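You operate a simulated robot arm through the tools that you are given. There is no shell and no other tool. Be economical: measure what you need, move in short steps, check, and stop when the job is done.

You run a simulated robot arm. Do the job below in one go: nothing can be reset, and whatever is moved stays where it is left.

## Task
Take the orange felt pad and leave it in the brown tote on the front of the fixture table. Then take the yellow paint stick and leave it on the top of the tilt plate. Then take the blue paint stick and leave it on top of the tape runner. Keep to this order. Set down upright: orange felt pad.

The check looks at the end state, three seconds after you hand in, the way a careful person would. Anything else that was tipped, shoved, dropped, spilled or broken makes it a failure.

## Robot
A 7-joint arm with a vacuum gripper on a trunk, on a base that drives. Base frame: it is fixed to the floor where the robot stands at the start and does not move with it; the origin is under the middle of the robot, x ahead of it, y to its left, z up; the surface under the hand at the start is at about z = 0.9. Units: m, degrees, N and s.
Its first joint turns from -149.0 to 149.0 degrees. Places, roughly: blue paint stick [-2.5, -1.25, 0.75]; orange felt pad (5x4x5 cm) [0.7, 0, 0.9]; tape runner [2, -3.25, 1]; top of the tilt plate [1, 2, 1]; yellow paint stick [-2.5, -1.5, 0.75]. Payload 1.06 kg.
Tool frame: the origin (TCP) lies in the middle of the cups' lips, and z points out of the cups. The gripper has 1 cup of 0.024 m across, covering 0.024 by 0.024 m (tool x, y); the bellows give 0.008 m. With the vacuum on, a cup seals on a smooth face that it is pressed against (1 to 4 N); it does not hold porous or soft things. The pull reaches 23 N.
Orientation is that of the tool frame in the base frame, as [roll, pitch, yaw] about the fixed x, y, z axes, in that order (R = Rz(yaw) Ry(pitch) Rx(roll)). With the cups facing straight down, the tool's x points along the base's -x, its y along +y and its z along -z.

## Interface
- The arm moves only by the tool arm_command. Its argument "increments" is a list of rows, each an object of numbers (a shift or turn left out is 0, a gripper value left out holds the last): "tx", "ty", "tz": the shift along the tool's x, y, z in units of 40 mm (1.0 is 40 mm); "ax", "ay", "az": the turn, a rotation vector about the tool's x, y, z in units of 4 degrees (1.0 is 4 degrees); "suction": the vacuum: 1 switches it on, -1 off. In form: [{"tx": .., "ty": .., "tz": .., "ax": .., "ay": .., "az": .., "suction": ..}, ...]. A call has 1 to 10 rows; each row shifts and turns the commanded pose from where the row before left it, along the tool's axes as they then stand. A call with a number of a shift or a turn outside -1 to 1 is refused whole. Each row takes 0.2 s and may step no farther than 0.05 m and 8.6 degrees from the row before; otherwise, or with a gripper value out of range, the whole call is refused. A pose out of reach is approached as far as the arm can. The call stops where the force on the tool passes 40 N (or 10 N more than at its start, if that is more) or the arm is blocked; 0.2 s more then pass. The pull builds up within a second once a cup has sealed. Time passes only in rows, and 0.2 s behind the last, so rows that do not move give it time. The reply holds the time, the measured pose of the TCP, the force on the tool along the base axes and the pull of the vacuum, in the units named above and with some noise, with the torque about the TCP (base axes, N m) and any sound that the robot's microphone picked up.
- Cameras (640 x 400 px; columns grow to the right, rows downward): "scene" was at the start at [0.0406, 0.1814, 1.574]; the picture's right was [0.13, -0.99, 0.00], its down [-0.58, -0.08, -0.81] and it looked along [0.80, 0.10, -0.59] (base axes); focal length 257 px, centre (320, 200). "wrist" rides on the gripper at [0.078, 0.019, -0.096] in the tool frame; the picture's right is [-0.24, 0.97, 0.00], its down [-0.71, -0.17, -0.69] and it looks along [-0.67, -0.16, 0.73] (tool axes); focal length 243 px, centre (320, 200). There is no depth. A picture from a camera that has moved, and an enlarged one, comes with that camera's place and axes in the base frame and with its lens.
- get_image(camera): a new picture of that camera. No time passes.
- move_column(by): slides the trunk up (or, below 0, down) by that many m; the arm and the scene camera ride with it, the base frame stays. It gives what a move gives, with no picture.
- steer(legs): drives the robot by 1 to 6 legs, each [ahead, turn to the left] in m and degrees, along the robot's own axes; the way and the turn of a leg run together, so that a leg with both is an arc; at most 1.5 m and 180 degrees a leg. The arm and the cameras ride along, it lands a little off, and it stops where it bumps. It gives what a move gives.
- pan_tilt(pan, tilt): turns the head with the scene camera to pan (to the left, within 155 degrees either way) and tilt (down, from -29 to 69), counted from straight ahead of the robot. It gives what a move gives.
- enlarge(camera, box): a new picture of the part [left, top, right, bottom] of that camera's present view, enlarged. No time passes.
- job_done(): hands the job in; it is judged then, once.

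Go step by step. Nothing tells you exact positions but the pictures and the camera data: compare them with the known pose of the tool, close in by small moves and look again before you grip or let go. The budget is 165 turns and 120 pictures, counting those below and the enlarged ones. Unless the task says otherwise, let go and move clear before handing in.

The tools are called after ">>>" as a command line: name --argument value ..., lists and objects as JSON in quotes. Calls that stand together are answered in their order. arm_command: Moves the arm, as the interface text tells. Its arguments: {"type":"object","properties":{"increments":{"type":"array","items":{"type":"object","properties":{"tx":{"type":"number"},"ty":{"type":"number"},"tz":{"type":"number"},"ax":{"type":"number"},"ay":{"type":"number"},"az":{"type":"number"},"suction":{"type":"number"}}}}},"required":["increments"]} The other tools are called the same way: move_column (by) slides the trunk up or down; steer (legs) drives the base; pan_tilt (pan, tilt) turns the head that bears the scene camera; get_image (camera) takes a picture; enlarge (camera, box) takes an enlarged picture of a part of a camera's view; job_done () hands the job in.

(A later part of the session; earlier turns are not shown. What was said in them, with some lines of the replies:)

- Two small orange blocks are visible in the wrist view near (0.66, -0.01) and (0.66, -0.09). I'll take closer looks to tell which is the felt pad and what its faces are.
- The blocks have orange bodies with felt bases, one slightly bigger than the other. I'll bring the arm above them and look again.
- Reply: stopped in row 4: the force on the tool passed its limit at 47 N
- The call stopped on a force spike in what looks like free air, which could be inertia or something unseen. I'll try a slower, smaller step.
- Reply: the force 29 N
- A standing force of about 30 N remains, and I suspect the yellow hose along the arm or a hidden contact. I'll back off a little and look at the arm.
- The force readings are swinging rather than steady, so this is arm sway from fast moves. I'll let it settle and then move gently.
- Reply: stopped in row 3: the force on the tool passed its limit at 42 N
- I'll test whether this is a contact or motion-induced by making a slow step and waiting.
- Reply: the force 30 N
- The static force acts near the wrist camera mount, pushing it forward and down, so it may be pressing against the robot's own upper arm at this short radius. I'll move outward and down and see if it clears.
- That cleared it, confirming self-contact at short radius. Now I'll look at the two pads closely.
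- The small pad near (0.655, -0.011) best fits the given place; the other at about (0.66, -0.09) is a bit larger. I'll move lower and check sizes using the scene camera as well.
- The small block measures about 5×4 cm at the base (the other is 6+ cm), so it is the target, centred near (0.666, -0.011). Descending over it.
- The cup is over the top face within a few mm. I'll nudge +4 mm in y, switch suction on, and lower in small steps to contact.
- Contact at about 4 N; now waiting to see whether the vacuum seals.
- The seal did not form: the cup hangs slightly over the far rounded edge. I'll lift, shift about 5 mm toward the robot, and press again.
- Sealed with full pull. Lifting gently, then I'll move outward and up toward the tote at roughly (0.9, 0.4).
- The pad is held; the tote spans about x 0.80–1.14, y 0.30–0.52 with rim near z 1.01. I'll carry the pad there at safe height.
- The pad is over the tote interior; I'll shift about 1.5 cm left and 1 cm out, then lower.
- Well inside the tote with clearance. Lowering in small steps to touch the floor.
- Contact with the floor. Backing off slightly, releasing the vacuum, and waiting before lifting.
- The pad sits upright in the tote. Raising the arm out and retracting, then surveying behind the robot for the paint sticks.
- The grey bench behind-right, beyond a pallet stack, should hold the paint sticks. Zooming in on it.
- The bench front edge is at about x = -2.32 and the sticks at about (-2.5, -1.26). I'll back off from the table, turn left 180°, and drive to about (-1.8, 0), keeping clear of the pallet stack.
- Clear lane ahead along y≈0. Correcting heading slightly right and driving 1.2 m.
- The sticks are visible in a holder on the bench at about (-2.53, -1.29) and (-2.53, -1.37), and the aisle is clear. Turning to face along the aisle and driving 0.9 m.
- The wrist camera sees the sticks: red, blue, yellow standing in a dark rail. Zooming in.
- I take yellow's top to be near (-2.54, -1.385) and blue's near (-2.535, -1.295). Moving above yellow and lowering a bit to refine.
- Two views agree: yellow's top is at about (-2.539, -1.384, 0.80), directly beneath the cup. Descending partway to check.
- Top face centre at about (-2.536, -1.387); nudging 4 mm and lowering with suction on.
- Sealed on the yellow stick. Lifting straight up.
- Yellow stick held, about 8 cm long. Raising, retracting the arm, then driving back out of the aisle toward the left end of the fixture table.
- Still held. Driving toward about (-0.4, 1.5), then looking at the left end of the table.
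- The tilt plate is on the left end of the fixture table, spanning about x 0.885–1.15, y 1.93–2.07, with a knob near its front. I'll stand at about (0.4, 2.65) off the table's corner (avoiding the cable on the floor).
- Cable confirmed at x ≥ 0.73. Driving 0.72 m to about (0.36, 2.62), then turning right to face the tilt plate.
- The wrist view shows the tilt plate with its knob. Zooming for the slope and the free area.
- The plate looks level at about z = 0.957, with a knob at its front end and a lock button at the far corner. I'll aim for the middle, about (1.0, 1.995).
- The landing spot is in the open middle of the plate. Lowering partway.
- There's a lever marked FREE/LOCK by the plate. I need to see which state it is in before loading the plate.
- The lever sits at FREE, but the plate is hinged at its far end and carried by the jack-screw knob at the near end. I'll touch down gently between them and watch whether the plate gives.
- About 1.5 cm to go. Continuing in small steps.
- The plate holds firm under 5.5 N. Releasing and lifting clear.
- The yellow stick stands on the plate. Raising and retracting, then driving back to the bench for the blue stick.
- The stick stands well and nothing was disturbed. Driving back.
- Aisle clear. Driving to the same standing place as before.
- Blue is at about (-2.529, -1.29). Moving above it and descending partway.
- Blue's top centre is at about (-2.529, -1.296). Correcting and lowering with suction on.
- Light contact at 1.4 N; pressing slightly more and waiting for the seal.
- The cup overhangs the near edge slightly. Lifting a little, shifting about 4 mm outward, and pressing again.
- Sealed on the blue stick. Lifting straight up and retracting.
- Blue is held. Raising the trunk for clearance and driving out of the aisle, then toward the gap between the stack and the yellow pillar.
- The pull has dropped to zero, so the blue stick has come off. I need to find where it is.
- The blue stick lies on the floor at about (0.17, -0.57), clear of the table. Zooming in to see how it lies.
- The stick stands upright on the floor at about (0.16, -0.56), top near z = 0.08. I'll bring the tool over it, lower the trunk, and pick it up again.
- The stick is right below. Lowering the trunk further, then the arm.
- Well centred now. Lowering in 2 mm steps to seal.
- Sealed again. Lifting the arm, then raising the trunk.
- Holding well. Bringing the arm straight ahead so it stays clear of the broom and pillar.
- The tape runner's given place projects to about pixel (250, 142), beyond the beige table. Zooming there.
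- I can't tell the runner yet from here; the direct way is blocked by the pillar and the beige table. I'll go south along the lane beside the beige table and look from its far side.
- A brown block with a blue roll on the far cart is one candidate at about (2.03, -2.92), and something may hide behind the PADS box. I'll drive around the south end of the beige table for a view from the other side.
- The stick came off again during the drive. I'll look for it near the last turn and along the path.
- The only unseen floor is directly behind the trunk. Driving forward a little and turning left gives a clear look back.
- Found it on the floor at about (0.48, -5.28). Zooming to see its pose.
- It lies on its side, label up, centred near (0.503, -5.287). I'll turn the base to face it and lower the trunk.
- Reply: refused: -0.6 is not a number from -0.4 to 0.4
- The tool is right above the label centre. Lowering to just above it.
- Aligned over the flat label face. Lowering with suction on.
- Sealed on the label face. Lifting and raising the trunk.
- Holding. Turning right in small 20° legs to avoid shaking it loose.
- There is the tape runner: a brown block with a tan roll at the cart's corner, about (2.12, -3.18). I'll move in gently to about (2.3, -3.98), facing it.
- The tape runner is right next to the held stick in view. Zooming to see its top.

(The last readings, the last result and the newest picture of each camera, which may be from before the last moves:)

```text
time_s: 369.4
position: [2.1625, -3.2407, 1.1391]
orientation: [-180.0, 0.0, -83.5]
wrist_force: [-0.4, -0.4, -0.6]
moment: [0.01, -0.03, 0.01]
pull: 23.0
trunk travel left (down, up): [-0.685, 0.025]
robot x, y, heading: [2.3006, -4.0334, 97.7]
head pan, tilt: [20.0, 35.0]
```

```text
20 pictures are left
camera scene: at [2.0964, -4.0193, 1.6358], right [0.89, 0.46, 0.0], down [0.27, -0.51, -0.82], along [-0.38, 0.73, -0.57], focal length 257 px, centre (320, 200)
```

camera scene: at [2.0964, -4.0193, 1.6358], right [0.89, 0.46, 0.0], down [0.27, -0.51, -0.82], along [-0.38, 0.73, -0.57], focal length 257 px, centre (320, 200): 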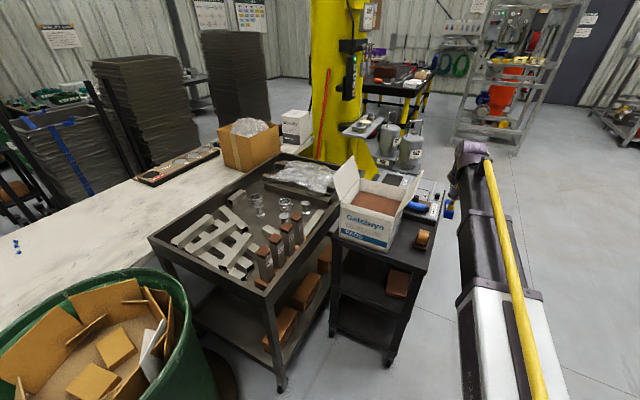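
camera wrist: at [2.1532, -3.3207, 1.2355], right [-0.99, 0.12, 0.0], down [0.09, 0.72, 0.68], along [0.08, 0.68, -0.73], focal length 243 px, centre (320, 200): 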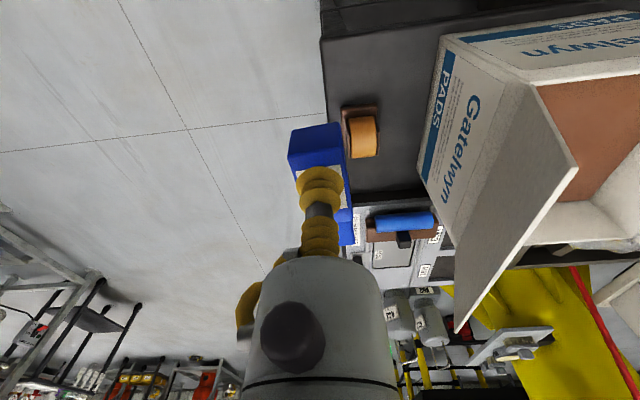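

The runner's roll has a horizontal axis along base x (about 3.5 cm wide), centred near (2.112, -3.131), top near z 0.93. I'll rotate the stick about 86° so it lies along the roll's axis for a stable rest.

>>> arm_command --increments '[{"az": -0.5}, {"az": -1}, {"az": -1}, {"az": -1}, {"az": -1}, {"az": -1}, {"az": -1}, {"az": -1}, {"az": -1}, {"az": -1}]'

>>> arm_command --increments '[{"az": -1}, {"az": -1}, {"az": -1}, {"az": -1}, {"az": -1}, {"az": -1}, {"az": -1}, {"az": -1}, {"az": -1}, {"az": -1}]'

>>> arm_command --increments '[{"az": -1}, {"az": -0.6}, {"az": -0.3}, {}]'

>>> get_image --camera "wrist"

```text
time_s: 371.6
position: [2.1609, -3.2401, 1.1389]
orientation: [180.0, 0.0, -45.4]
wrist_force: [0.2, -0.2, -0.8]
moment: [-0.03, 0.0, -0.01]
pull: 22.7
trunk travel left (down, up): [-0.685, 0.025]
robot x, y, heading: [2.3008, -4.0288, 97.5]
head pan, tilt: [20.0, 35.0]
```

```text
time_s: 373.8
position: [2.1608, -3.2405, 1.1397]
orientation: [-180.0, 0.0, -5.3]
wrist_force: [0.3, 0.6, -0.6]
moment: [0.0, -0.01, -0.03]
pull: 23.7
trunk travel left (down, up): [-0.685, 0.025]
robot x, y, heading: [2.3006, -4.0287, 97.5]
head pan, tilt: [20.0, 35.0]
```

```text
time_s: 374.8
position: [2.1613, -3.242, 1.1383]
orientation: [180.0, 0.0, 2.2]
wrist_force: [0.3, 1.4, -0.2]
moment: [0.0, 0.0, -0.02]
pull: 22.5
trunk travel left (down, up): [-0.685, 0.025]
robot x, y, heading: [2.2998, -4.0329, 97.6]
head pan, tilt: [20.0, 35.0]
```

```text
19 pictures are left
camera wrist: at [2.2418, -3.2572, 1.2351], right [-0.2, -0.98, 0.0], down [-0.71, 0.15, 0.69], along [-0.67, 0.14, -0.73], focal length 243 px, centre (320, 200)
```

wrist: 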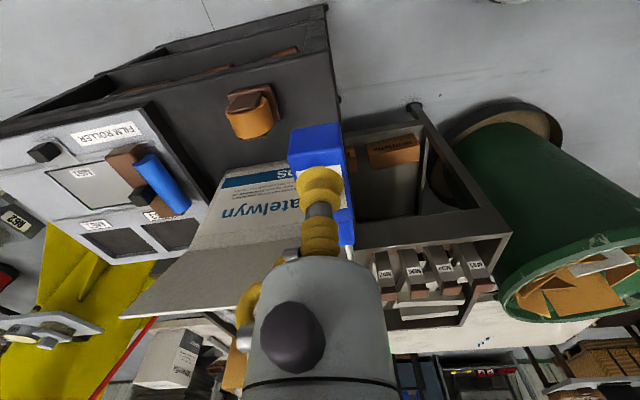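

Good; the panel says FILM ROLLER, so the tan-roll item is indeed the tape runner. Zooming on it from this side to fix its centre.

>>> enlarge --camera "wrist" --box '[200, 60, 360, 180]'

```text
3.33 times, centred on (280, 120) of wrist
camera zoom: at [2.2418, -3.2572, 1.2351], right [-0.2, -0.98, 0.0], down [-0.71, 0.15, 0.69], along [-0.67, 0.14, -0.73], focal length 809 px, centre (453, 467)
```

zoom: 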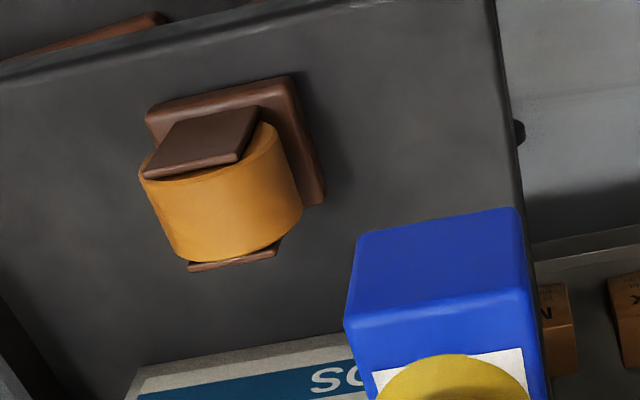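

The box's flap leans toward the runner at about x 2.03–2.07 up to z ≈ 1.19, so I must keep wrist clearance. I'll lower first on the south-east side, then check with the scene camera before sliding in.

>>> arm_command --increments '[{"tz": 0.3}, {"tz": 0.5}, {"tz": 0.6}, {"tz": 0.6}, {"tz": 0.6}, {"tz": 0.4}, {"tz": 0.3}, {"tz": 0.2}, {}]'

>>> pan_tilt --pan 5 --tilt 38

>>> enlarge --camera "scene" --box '[240, 60, 440, 240]'

>>> get_image --camera "wrist"

```text
time_s: 376.8
position: [2.1612, -3.2407, 0.9985]
orientation: [-180.0, 0.0, 2.1]
wrist_force: [0.4, -0.3, -0.6]
moment: [-0.01, -0.04, -0.01]
pull: 23.0
trunk travel left (down, up): [-0.685, 0.025]
robot x, y, heading: [2.2992, -4.0312, 98.0]
head pan, tilt: [20.0, 35.0]
```

```text
time_s: 377.6
position: [2.161, -3.2396, 0.9995]
orientation: [180.0, 0.0, 2.1]
wrist_force: [0.8, -0.3, -0.9]
moment: [0.01, 0.03, -0.03]
pull: 22.9
trunk travel left (down, up): [-0.685, 0.025]
robot x, y, heading: [2.303, -4.0309, 97.7]
head pan, tilt: [5.0, 38.0]
```

```text
2.22 times, centred on (340, 150) of scene
camera zoom: at [2.1184, -4.0131, 1.6312], right [0.98, 0.22, 0.0], down [0.13, -0.6, -0.79], along [-0.17, 0.77, -0.62], focal length 572 px, centre (276, 311)
```

zoom: 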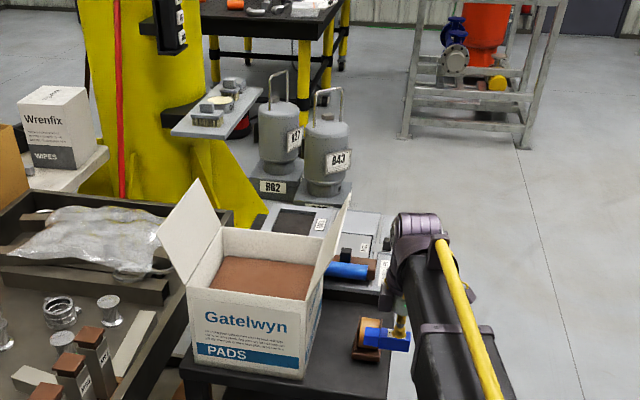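

```text
16 pictures are left
camera wrist: at [2.2426, -3.2569, 1.0957], right [-0.2, -0.98, 0.0], down [-0.71, 0.15, 0.69], along [-0.67, 0.14, -0.73], focal length 243 px, centre (320, 200)
```

wrist: 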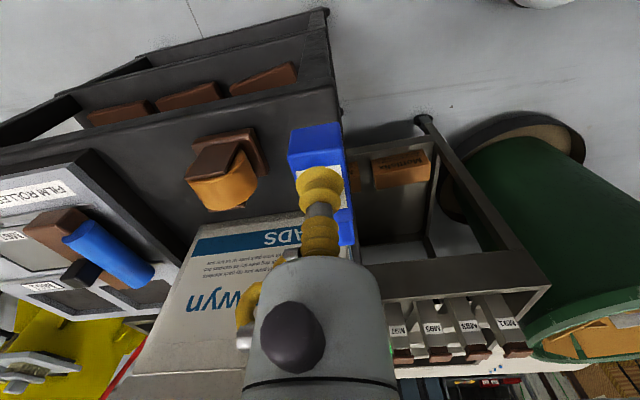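

The wrist has about 6 cm clearance to the flap once slid in. Sliding the stick over the roll at this height.

>>> arm_command --increments '[{"ty": -0.2, "tx": -0.1}, {"ty": -0.4, "tx": -0.1}, {"ty": -0.5, "tx": -0.15}, {"ty": -0.5, "tx": -0.15}, {"ty": -0.5, "tx": -0.15}, {"ty": -0.4, "tx": -0.1}, {"ty": -0.26, "tx": -0.05}, {}, {}]'

>>> enlarge --camera "wrist" --box '[220, 60, 420, 210]'

>>> enlarge --camera "scene" --box '[320, 130, 440, 230]'

```text
time_s: 379.6
position: [2.1256, -3.1301, 0.9997]
orientation: [180.0, 0.0, 2.1]
wrist_force: [-0.6, 0.1, -0.8]
moment: [-0.01, -0.01, 0.0]
pull: 22.4
trunk travel left (down, up): [-0.685, 0.025]
robot x, y, heading: [2.3002, -4.0353, 97.6]
head pan, tilt: [5.0, 38.0]
```

```text
2.67 times, centred on (320, 135) of wrist
camera zoom: at [2.206, -3.1459, 1.0951], right [-0.2, -0.98, 0.0], down [-0.71, 0.15, 0.69], along [-0.67, 0.14, -0.73], focal length 647 px, centre (320, 373)
```

zoom: 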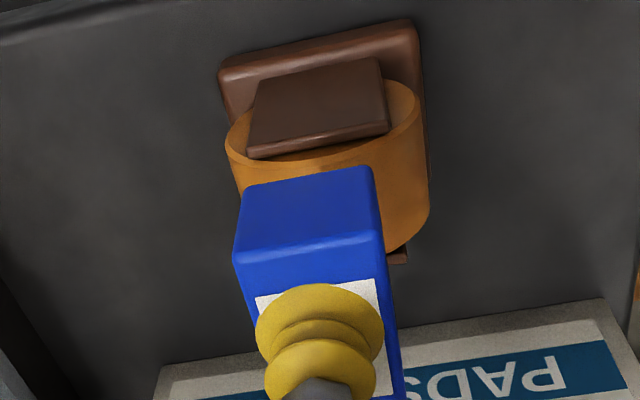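

```text
4.00 times, centred on (380, 180) of scene
camera zoom: at [2.1184, -4.0131, 1.6312], right [0.98, 0.22, 0.0], down [0.13, -0.6, -0.79], along [-0.17, 0.77, -0.62], focal length 1029 px, centre (80, 280)
```

zoom: 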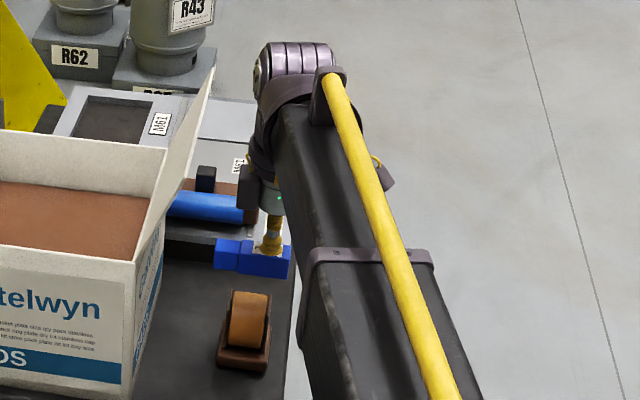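

Alignment with the roll is good in y; shifting 6 mm in −x to centre the stick on the roll width, then lowering in steps.

>>> arm_command --increments '[{"tx": -0.15}, {"tz": 0.3}, {"tz": 0.2}, {"tz": 0.15}, {}, {"tz": 0.08}, {}]'

>>> enlarge --camera "scene" --box '[350, 160, 400, 210]'

```text
time_s: 381.2
position: [2.1202, -3.1313, 0.9704]
orientation: [-179.9, -0.1, 2.1]
wrist_force: [-0.5, 0.3, -0.4]
moment: [0.01, -0.02, 0.01]
pull: 23.0
trunk travel left (down, up): [-0.685, 0.025]
robot x, y, heading: [2.3011, -4.0311, 97.7]
head pan, tilt: [5.0, 38.0]
```

```text
8.00 times, centred on (375, 185) of scene
camera zoom: at [2.1184, -4.013, 1.6312], right [0.98, 0.22, 0.0], down [0.13, -0.6, -0.79], along [-0.17, 0.77, -0.62], focal length 2058 px, centre (-120, 320)
```

zoom: 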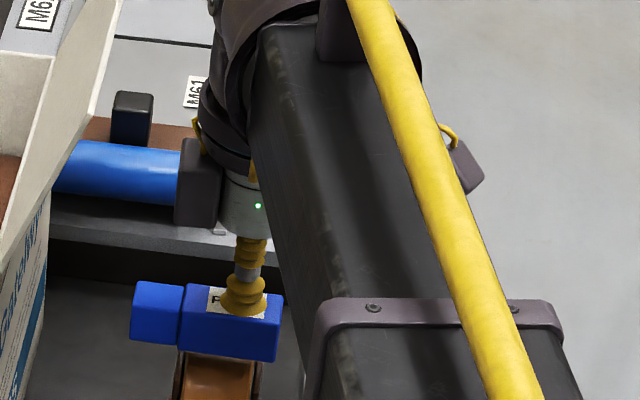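

The stick's centre of mass lines up with the roll (it extends evenly about it). Continuing down in small steps.

>>> arm_command --increments '[{"tz": 0.08}, {}, {"tz": 0.06}, {}, {"tz": 0.05}, {}, {}]'

```text
time_s: 382.8
position: [2.1195, -3.132, 0.9629]
orientation: [-180.0, -0.1, 2.2]
wrist_force: [-0.3, 0.9, -0.2]
moment: [0.02, -0.02, 0.02]
pull: 23.5
trunk travel left (down, up): [-0.685, 0.025]
robot x, y, heading: [2.3017, -4.0277, 97.8]
head pan, tilt: [5.0, 38.0]
```

>>> arm_command --increments '[{"tz": 0.05}, {}, {"tz": 0.05}, {}, {}]'

>>> enlarge --camera "scene" --box '[350, 160, 400, 210]'

```text
time_s: 384.0
position: [2.1189, -3.131, 0.9588]
orientation: [180.0, -0.1, 2.1]
wrist_force: [-0.1, 0.5, -1.6]
moment: [-0.01, -0.02, 0.02]
pull: 23.4
trunk travel left (down, up): [-0.685, 0.025]
robot x, y, heading: [2.3011, -4.0272, 97.4]
head pan, tilt: [5.0, 38.0]
```

```text
8.00 times, centred on (375, 185) of scene
camera zoom: at [2.1184, -4.0131, 1.6312], right [0.98, 0.22, 0.0], down [0.13, -0.6, -0.79], along [-0.17, 0.77, -0.62], focal length 2058 px, centre (-120, 320)
```

zoom: 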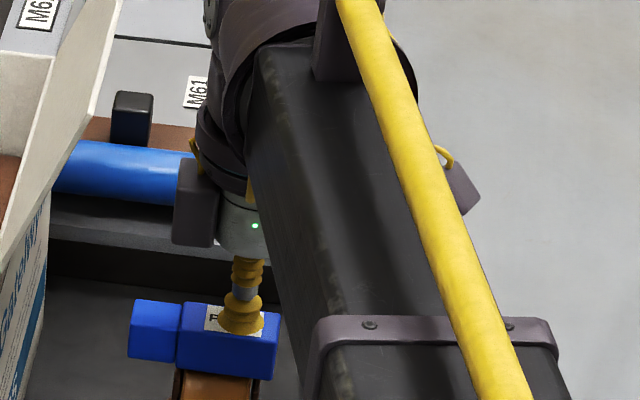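

>>> arm_command --increments '[{"tz": 0.06}, {}, {"tz": 0.06}, {}, {"tz": 0.05}, {}, {}]'

```text
time_s: 385.6
position: [2.1183, -3.1322, 0.952]
orientation: [-180.0, 0.0, 2.1]
wrist_force: [-0.3, 1.8, 14.9]
moment: [0.04, 0.06, 0.02]
pull: 22.5
trunk travel left (down, up): [-0.685, 0.025]
robot x, y, heading: [2.3008, -4.0298, 97.6]
head pan, tilt: [5.0, 38.0]
```

Contact. Easing the load a bit, then checking the seat before release.

>>> arm_command --increments '[{"tz": -0.04}, {}, {}]'

>>> enlarge --camera "scene" --box '[350, 160, 400, 210]'

>>> enlarge --camera "wrist" --box '[240, 60, 400, 180]'

```text
time_s: 386.4
position: [2.1187, -3.1321, 0.9529]
orientation: [179.9, 0.0, 2.1]
wrist_force: [0.3, 1.2, -1.3]
moment: [-0.01, 0.0, -0.02]
pull: 22.8
trunk travel left (down, up): [-0.685, 0.025]
robot x, y, heading: [2.3017, -4.029, 97.5]
head pan, tilt: [5.0, 38.0]
```

```text
8.00 times, centred on (375, 185) of scene
camera zoom: at [2.1184, -4.0131, 1.6311], right [0.98, 0.22, 0.0], down [0.13, -0.6, -0.79], along [-0.17, 0.77, -0.62], focal length 2058 px, centre (-120, 320)
```

zoom: 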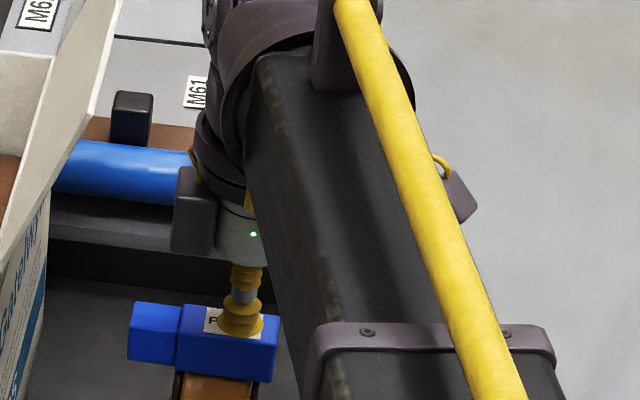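

```text
3.33 times, centred on (320, 120) of wrist
camera zoom: at [2.1996, -3.1478, 1.0487], right [-0.2, -0.98, 0.0], down [-0.71, 0.15, 0.69], along [-0.67, 0.14, -0.73], focal length 809 px, centre (320, 467)
```

zoom: 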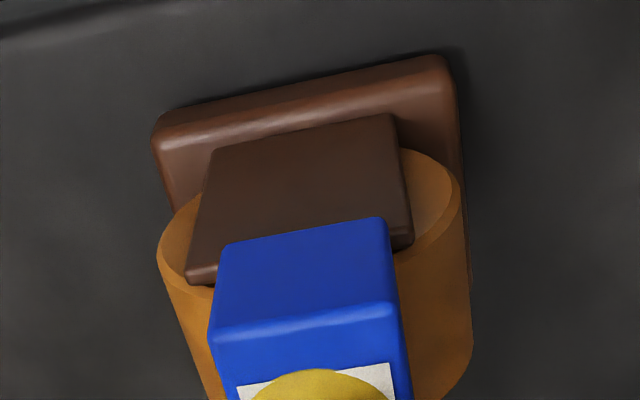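

The stick is centred on the roll within about a millimetre. Releasing and waiting, then lifting straight up slowly.

>>> arm_command --increments '[{"tz": 0.02}, {}, {"suction": -1}, {}, {}, {}, {}, {}, {"tz": -0.05}, {}]'

>>> arm_command --increments '[{"tz": -0.05}, {"tz": -0.1}, {"tz": -0.2}, {"tz": -0.3}, {}]'

>>> enlarge --camera "scene" --box '[350, 160, 400, 210]'

```text
time_s: 388.6
position: [2.1184, -3.1304, 0.9552]
orientation: [-180.0, 0.0, 2.2]
wrist_force: [0.2, -0.7, 0.7]
moment: [-0.02, 0.0, 0.01]
pull: 0.0
trunk travel left (down, up): [-0.685, 0.025]
robot x, y, heading: [2.2995, -4.0304, 97.8]
head pan, tilt: [5.0, 38.0]
```

```text
time_s: 389.8
position: [2.1207, -3.131, 0.9814]
orientation: [-180.0, 0.0, 2.2]
wrist_force: [0.6, 0.0, 0.3]
moment: [0.02, 0.01, -0.03]
pull: 0.0
trunk travel left (down, up): [-0.685, 0.025]
robot x, y, heading: [2.3025, -4.0321, 97.3]
head pan, tilt: [5.0, 38.0]
```

```text
8.00 times, centred on (375, 185) of scene
camera zoom: at [2.1184, -4.0131, 1.6312], right [0.98, 0.22, 0.0], down [0.13, -0.6, -0.79], along [-0.17, 0.77, -0.62], focal length 2058 px, centre (-120, 320)
```

zoom: 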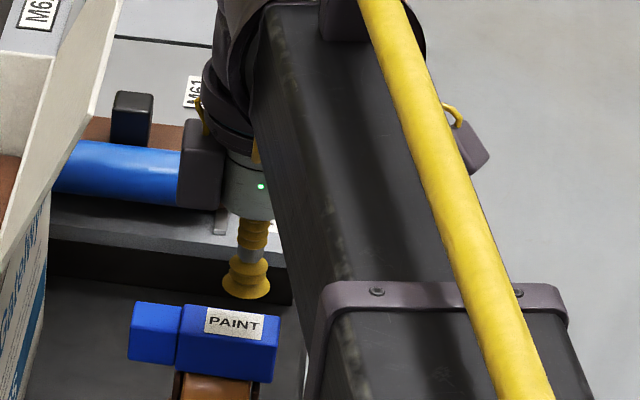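

The blue stick rests on the runner. Raising straight up, then withdrawing south, clear of the flap, and taking a final look.

>>> arm_command --increments '[{"tz": -0.4}, {"tz": -0.7}, {"tz": -0.8}, {"tz": -0.8}, {"tz": -0.7, "ty": 0.3}, {"tz": -0.3, "ty": 0.6}, {"ty": 0.7, "tx": 0.4}, {"ty": 0.7, "tx": 0.4}, {"ty": 0.5, "tx": 0.3}, {}]'

>>> enlarge --camera "scene" --box '[320, 130, 440, 230]'

>>> get_image --camera "wrist"

```text
time_s: 392.0
position: [2.1663, -3.2423, 1.129]
orientation: [-180.0, 0.0, 2.1]
wrist_force: [0.3, 0.2, -0.2]
moment: [-0.05, 0.01, 0.03]
pull: 0.1
trunk travel left (down, up): [-0.685, 0.025]
robot x, y, heading: [2.2984, -4.0326, 97.5]
head pan, tilt: [5.0, 38.0]
```

```text
4.00 times, centred on (380, 180) of scene
camera zoom: at [2.1185, -4.0131, 1.6312], right [0.98, 0.22, 0.0], down [0.13, -0.6, -0.79], along [-0.17, 0.77, -0.62], focal length 1029 px, centre (80, 280)
```

zoom: 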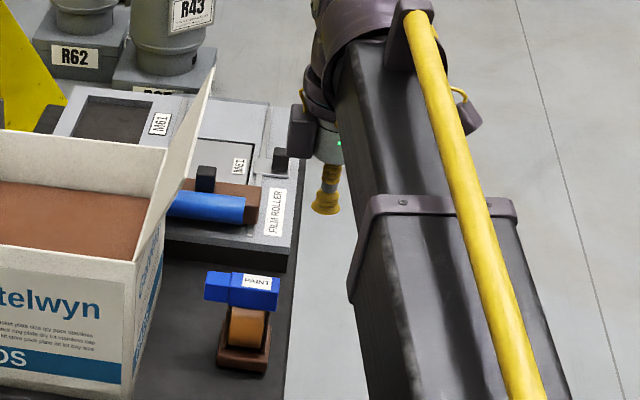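

```text
7 pictures are left
camera wrist: at [2.2467, -3.2576, 1.2262], right [-0.2, -0.98, 0.0], down [-0.71, 0.15, 0.69], along [-0.67, 0.14, -0.73], focal length 243 px, centre (320, 200)
```

wrist: 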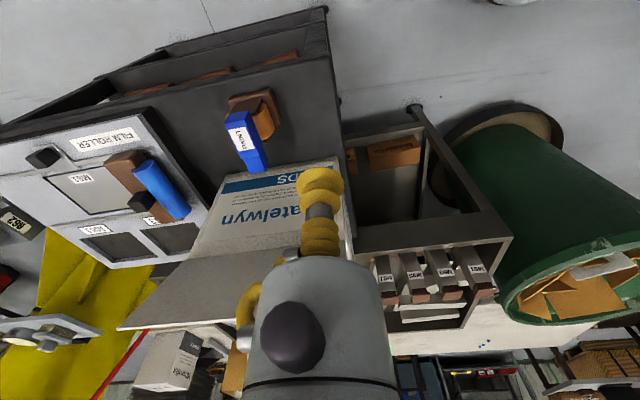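

The blue stick lies balanced on the tape runner, the arm is clear and the box and its flap stand as before. Everything is in place, so I hand in.

>>> job_done

```text
The job is handed in.
```

The job is handed in, in the order you asked: the orange felt pad is upright in the brown tote, the yellow paint stick is standing on the tilt plate, and the blue paint stick is lying on top of the tape runner.

- **Blue stick dropped twice:** it came off the cup and fell to the floor on two of the drives. I picked it up both times. I saw no damage in the pictures, but I didn't inspect it closely.
- **Tilt plate not locked:** its lever is at FREE and I left it there. The plate held firm when I pressed the stick down on it.
- **Early force stops:** two of the first arm moves stopped on the force limit. The arm was most likely touching itself at short reach, and it cleared once I moved outward and down.
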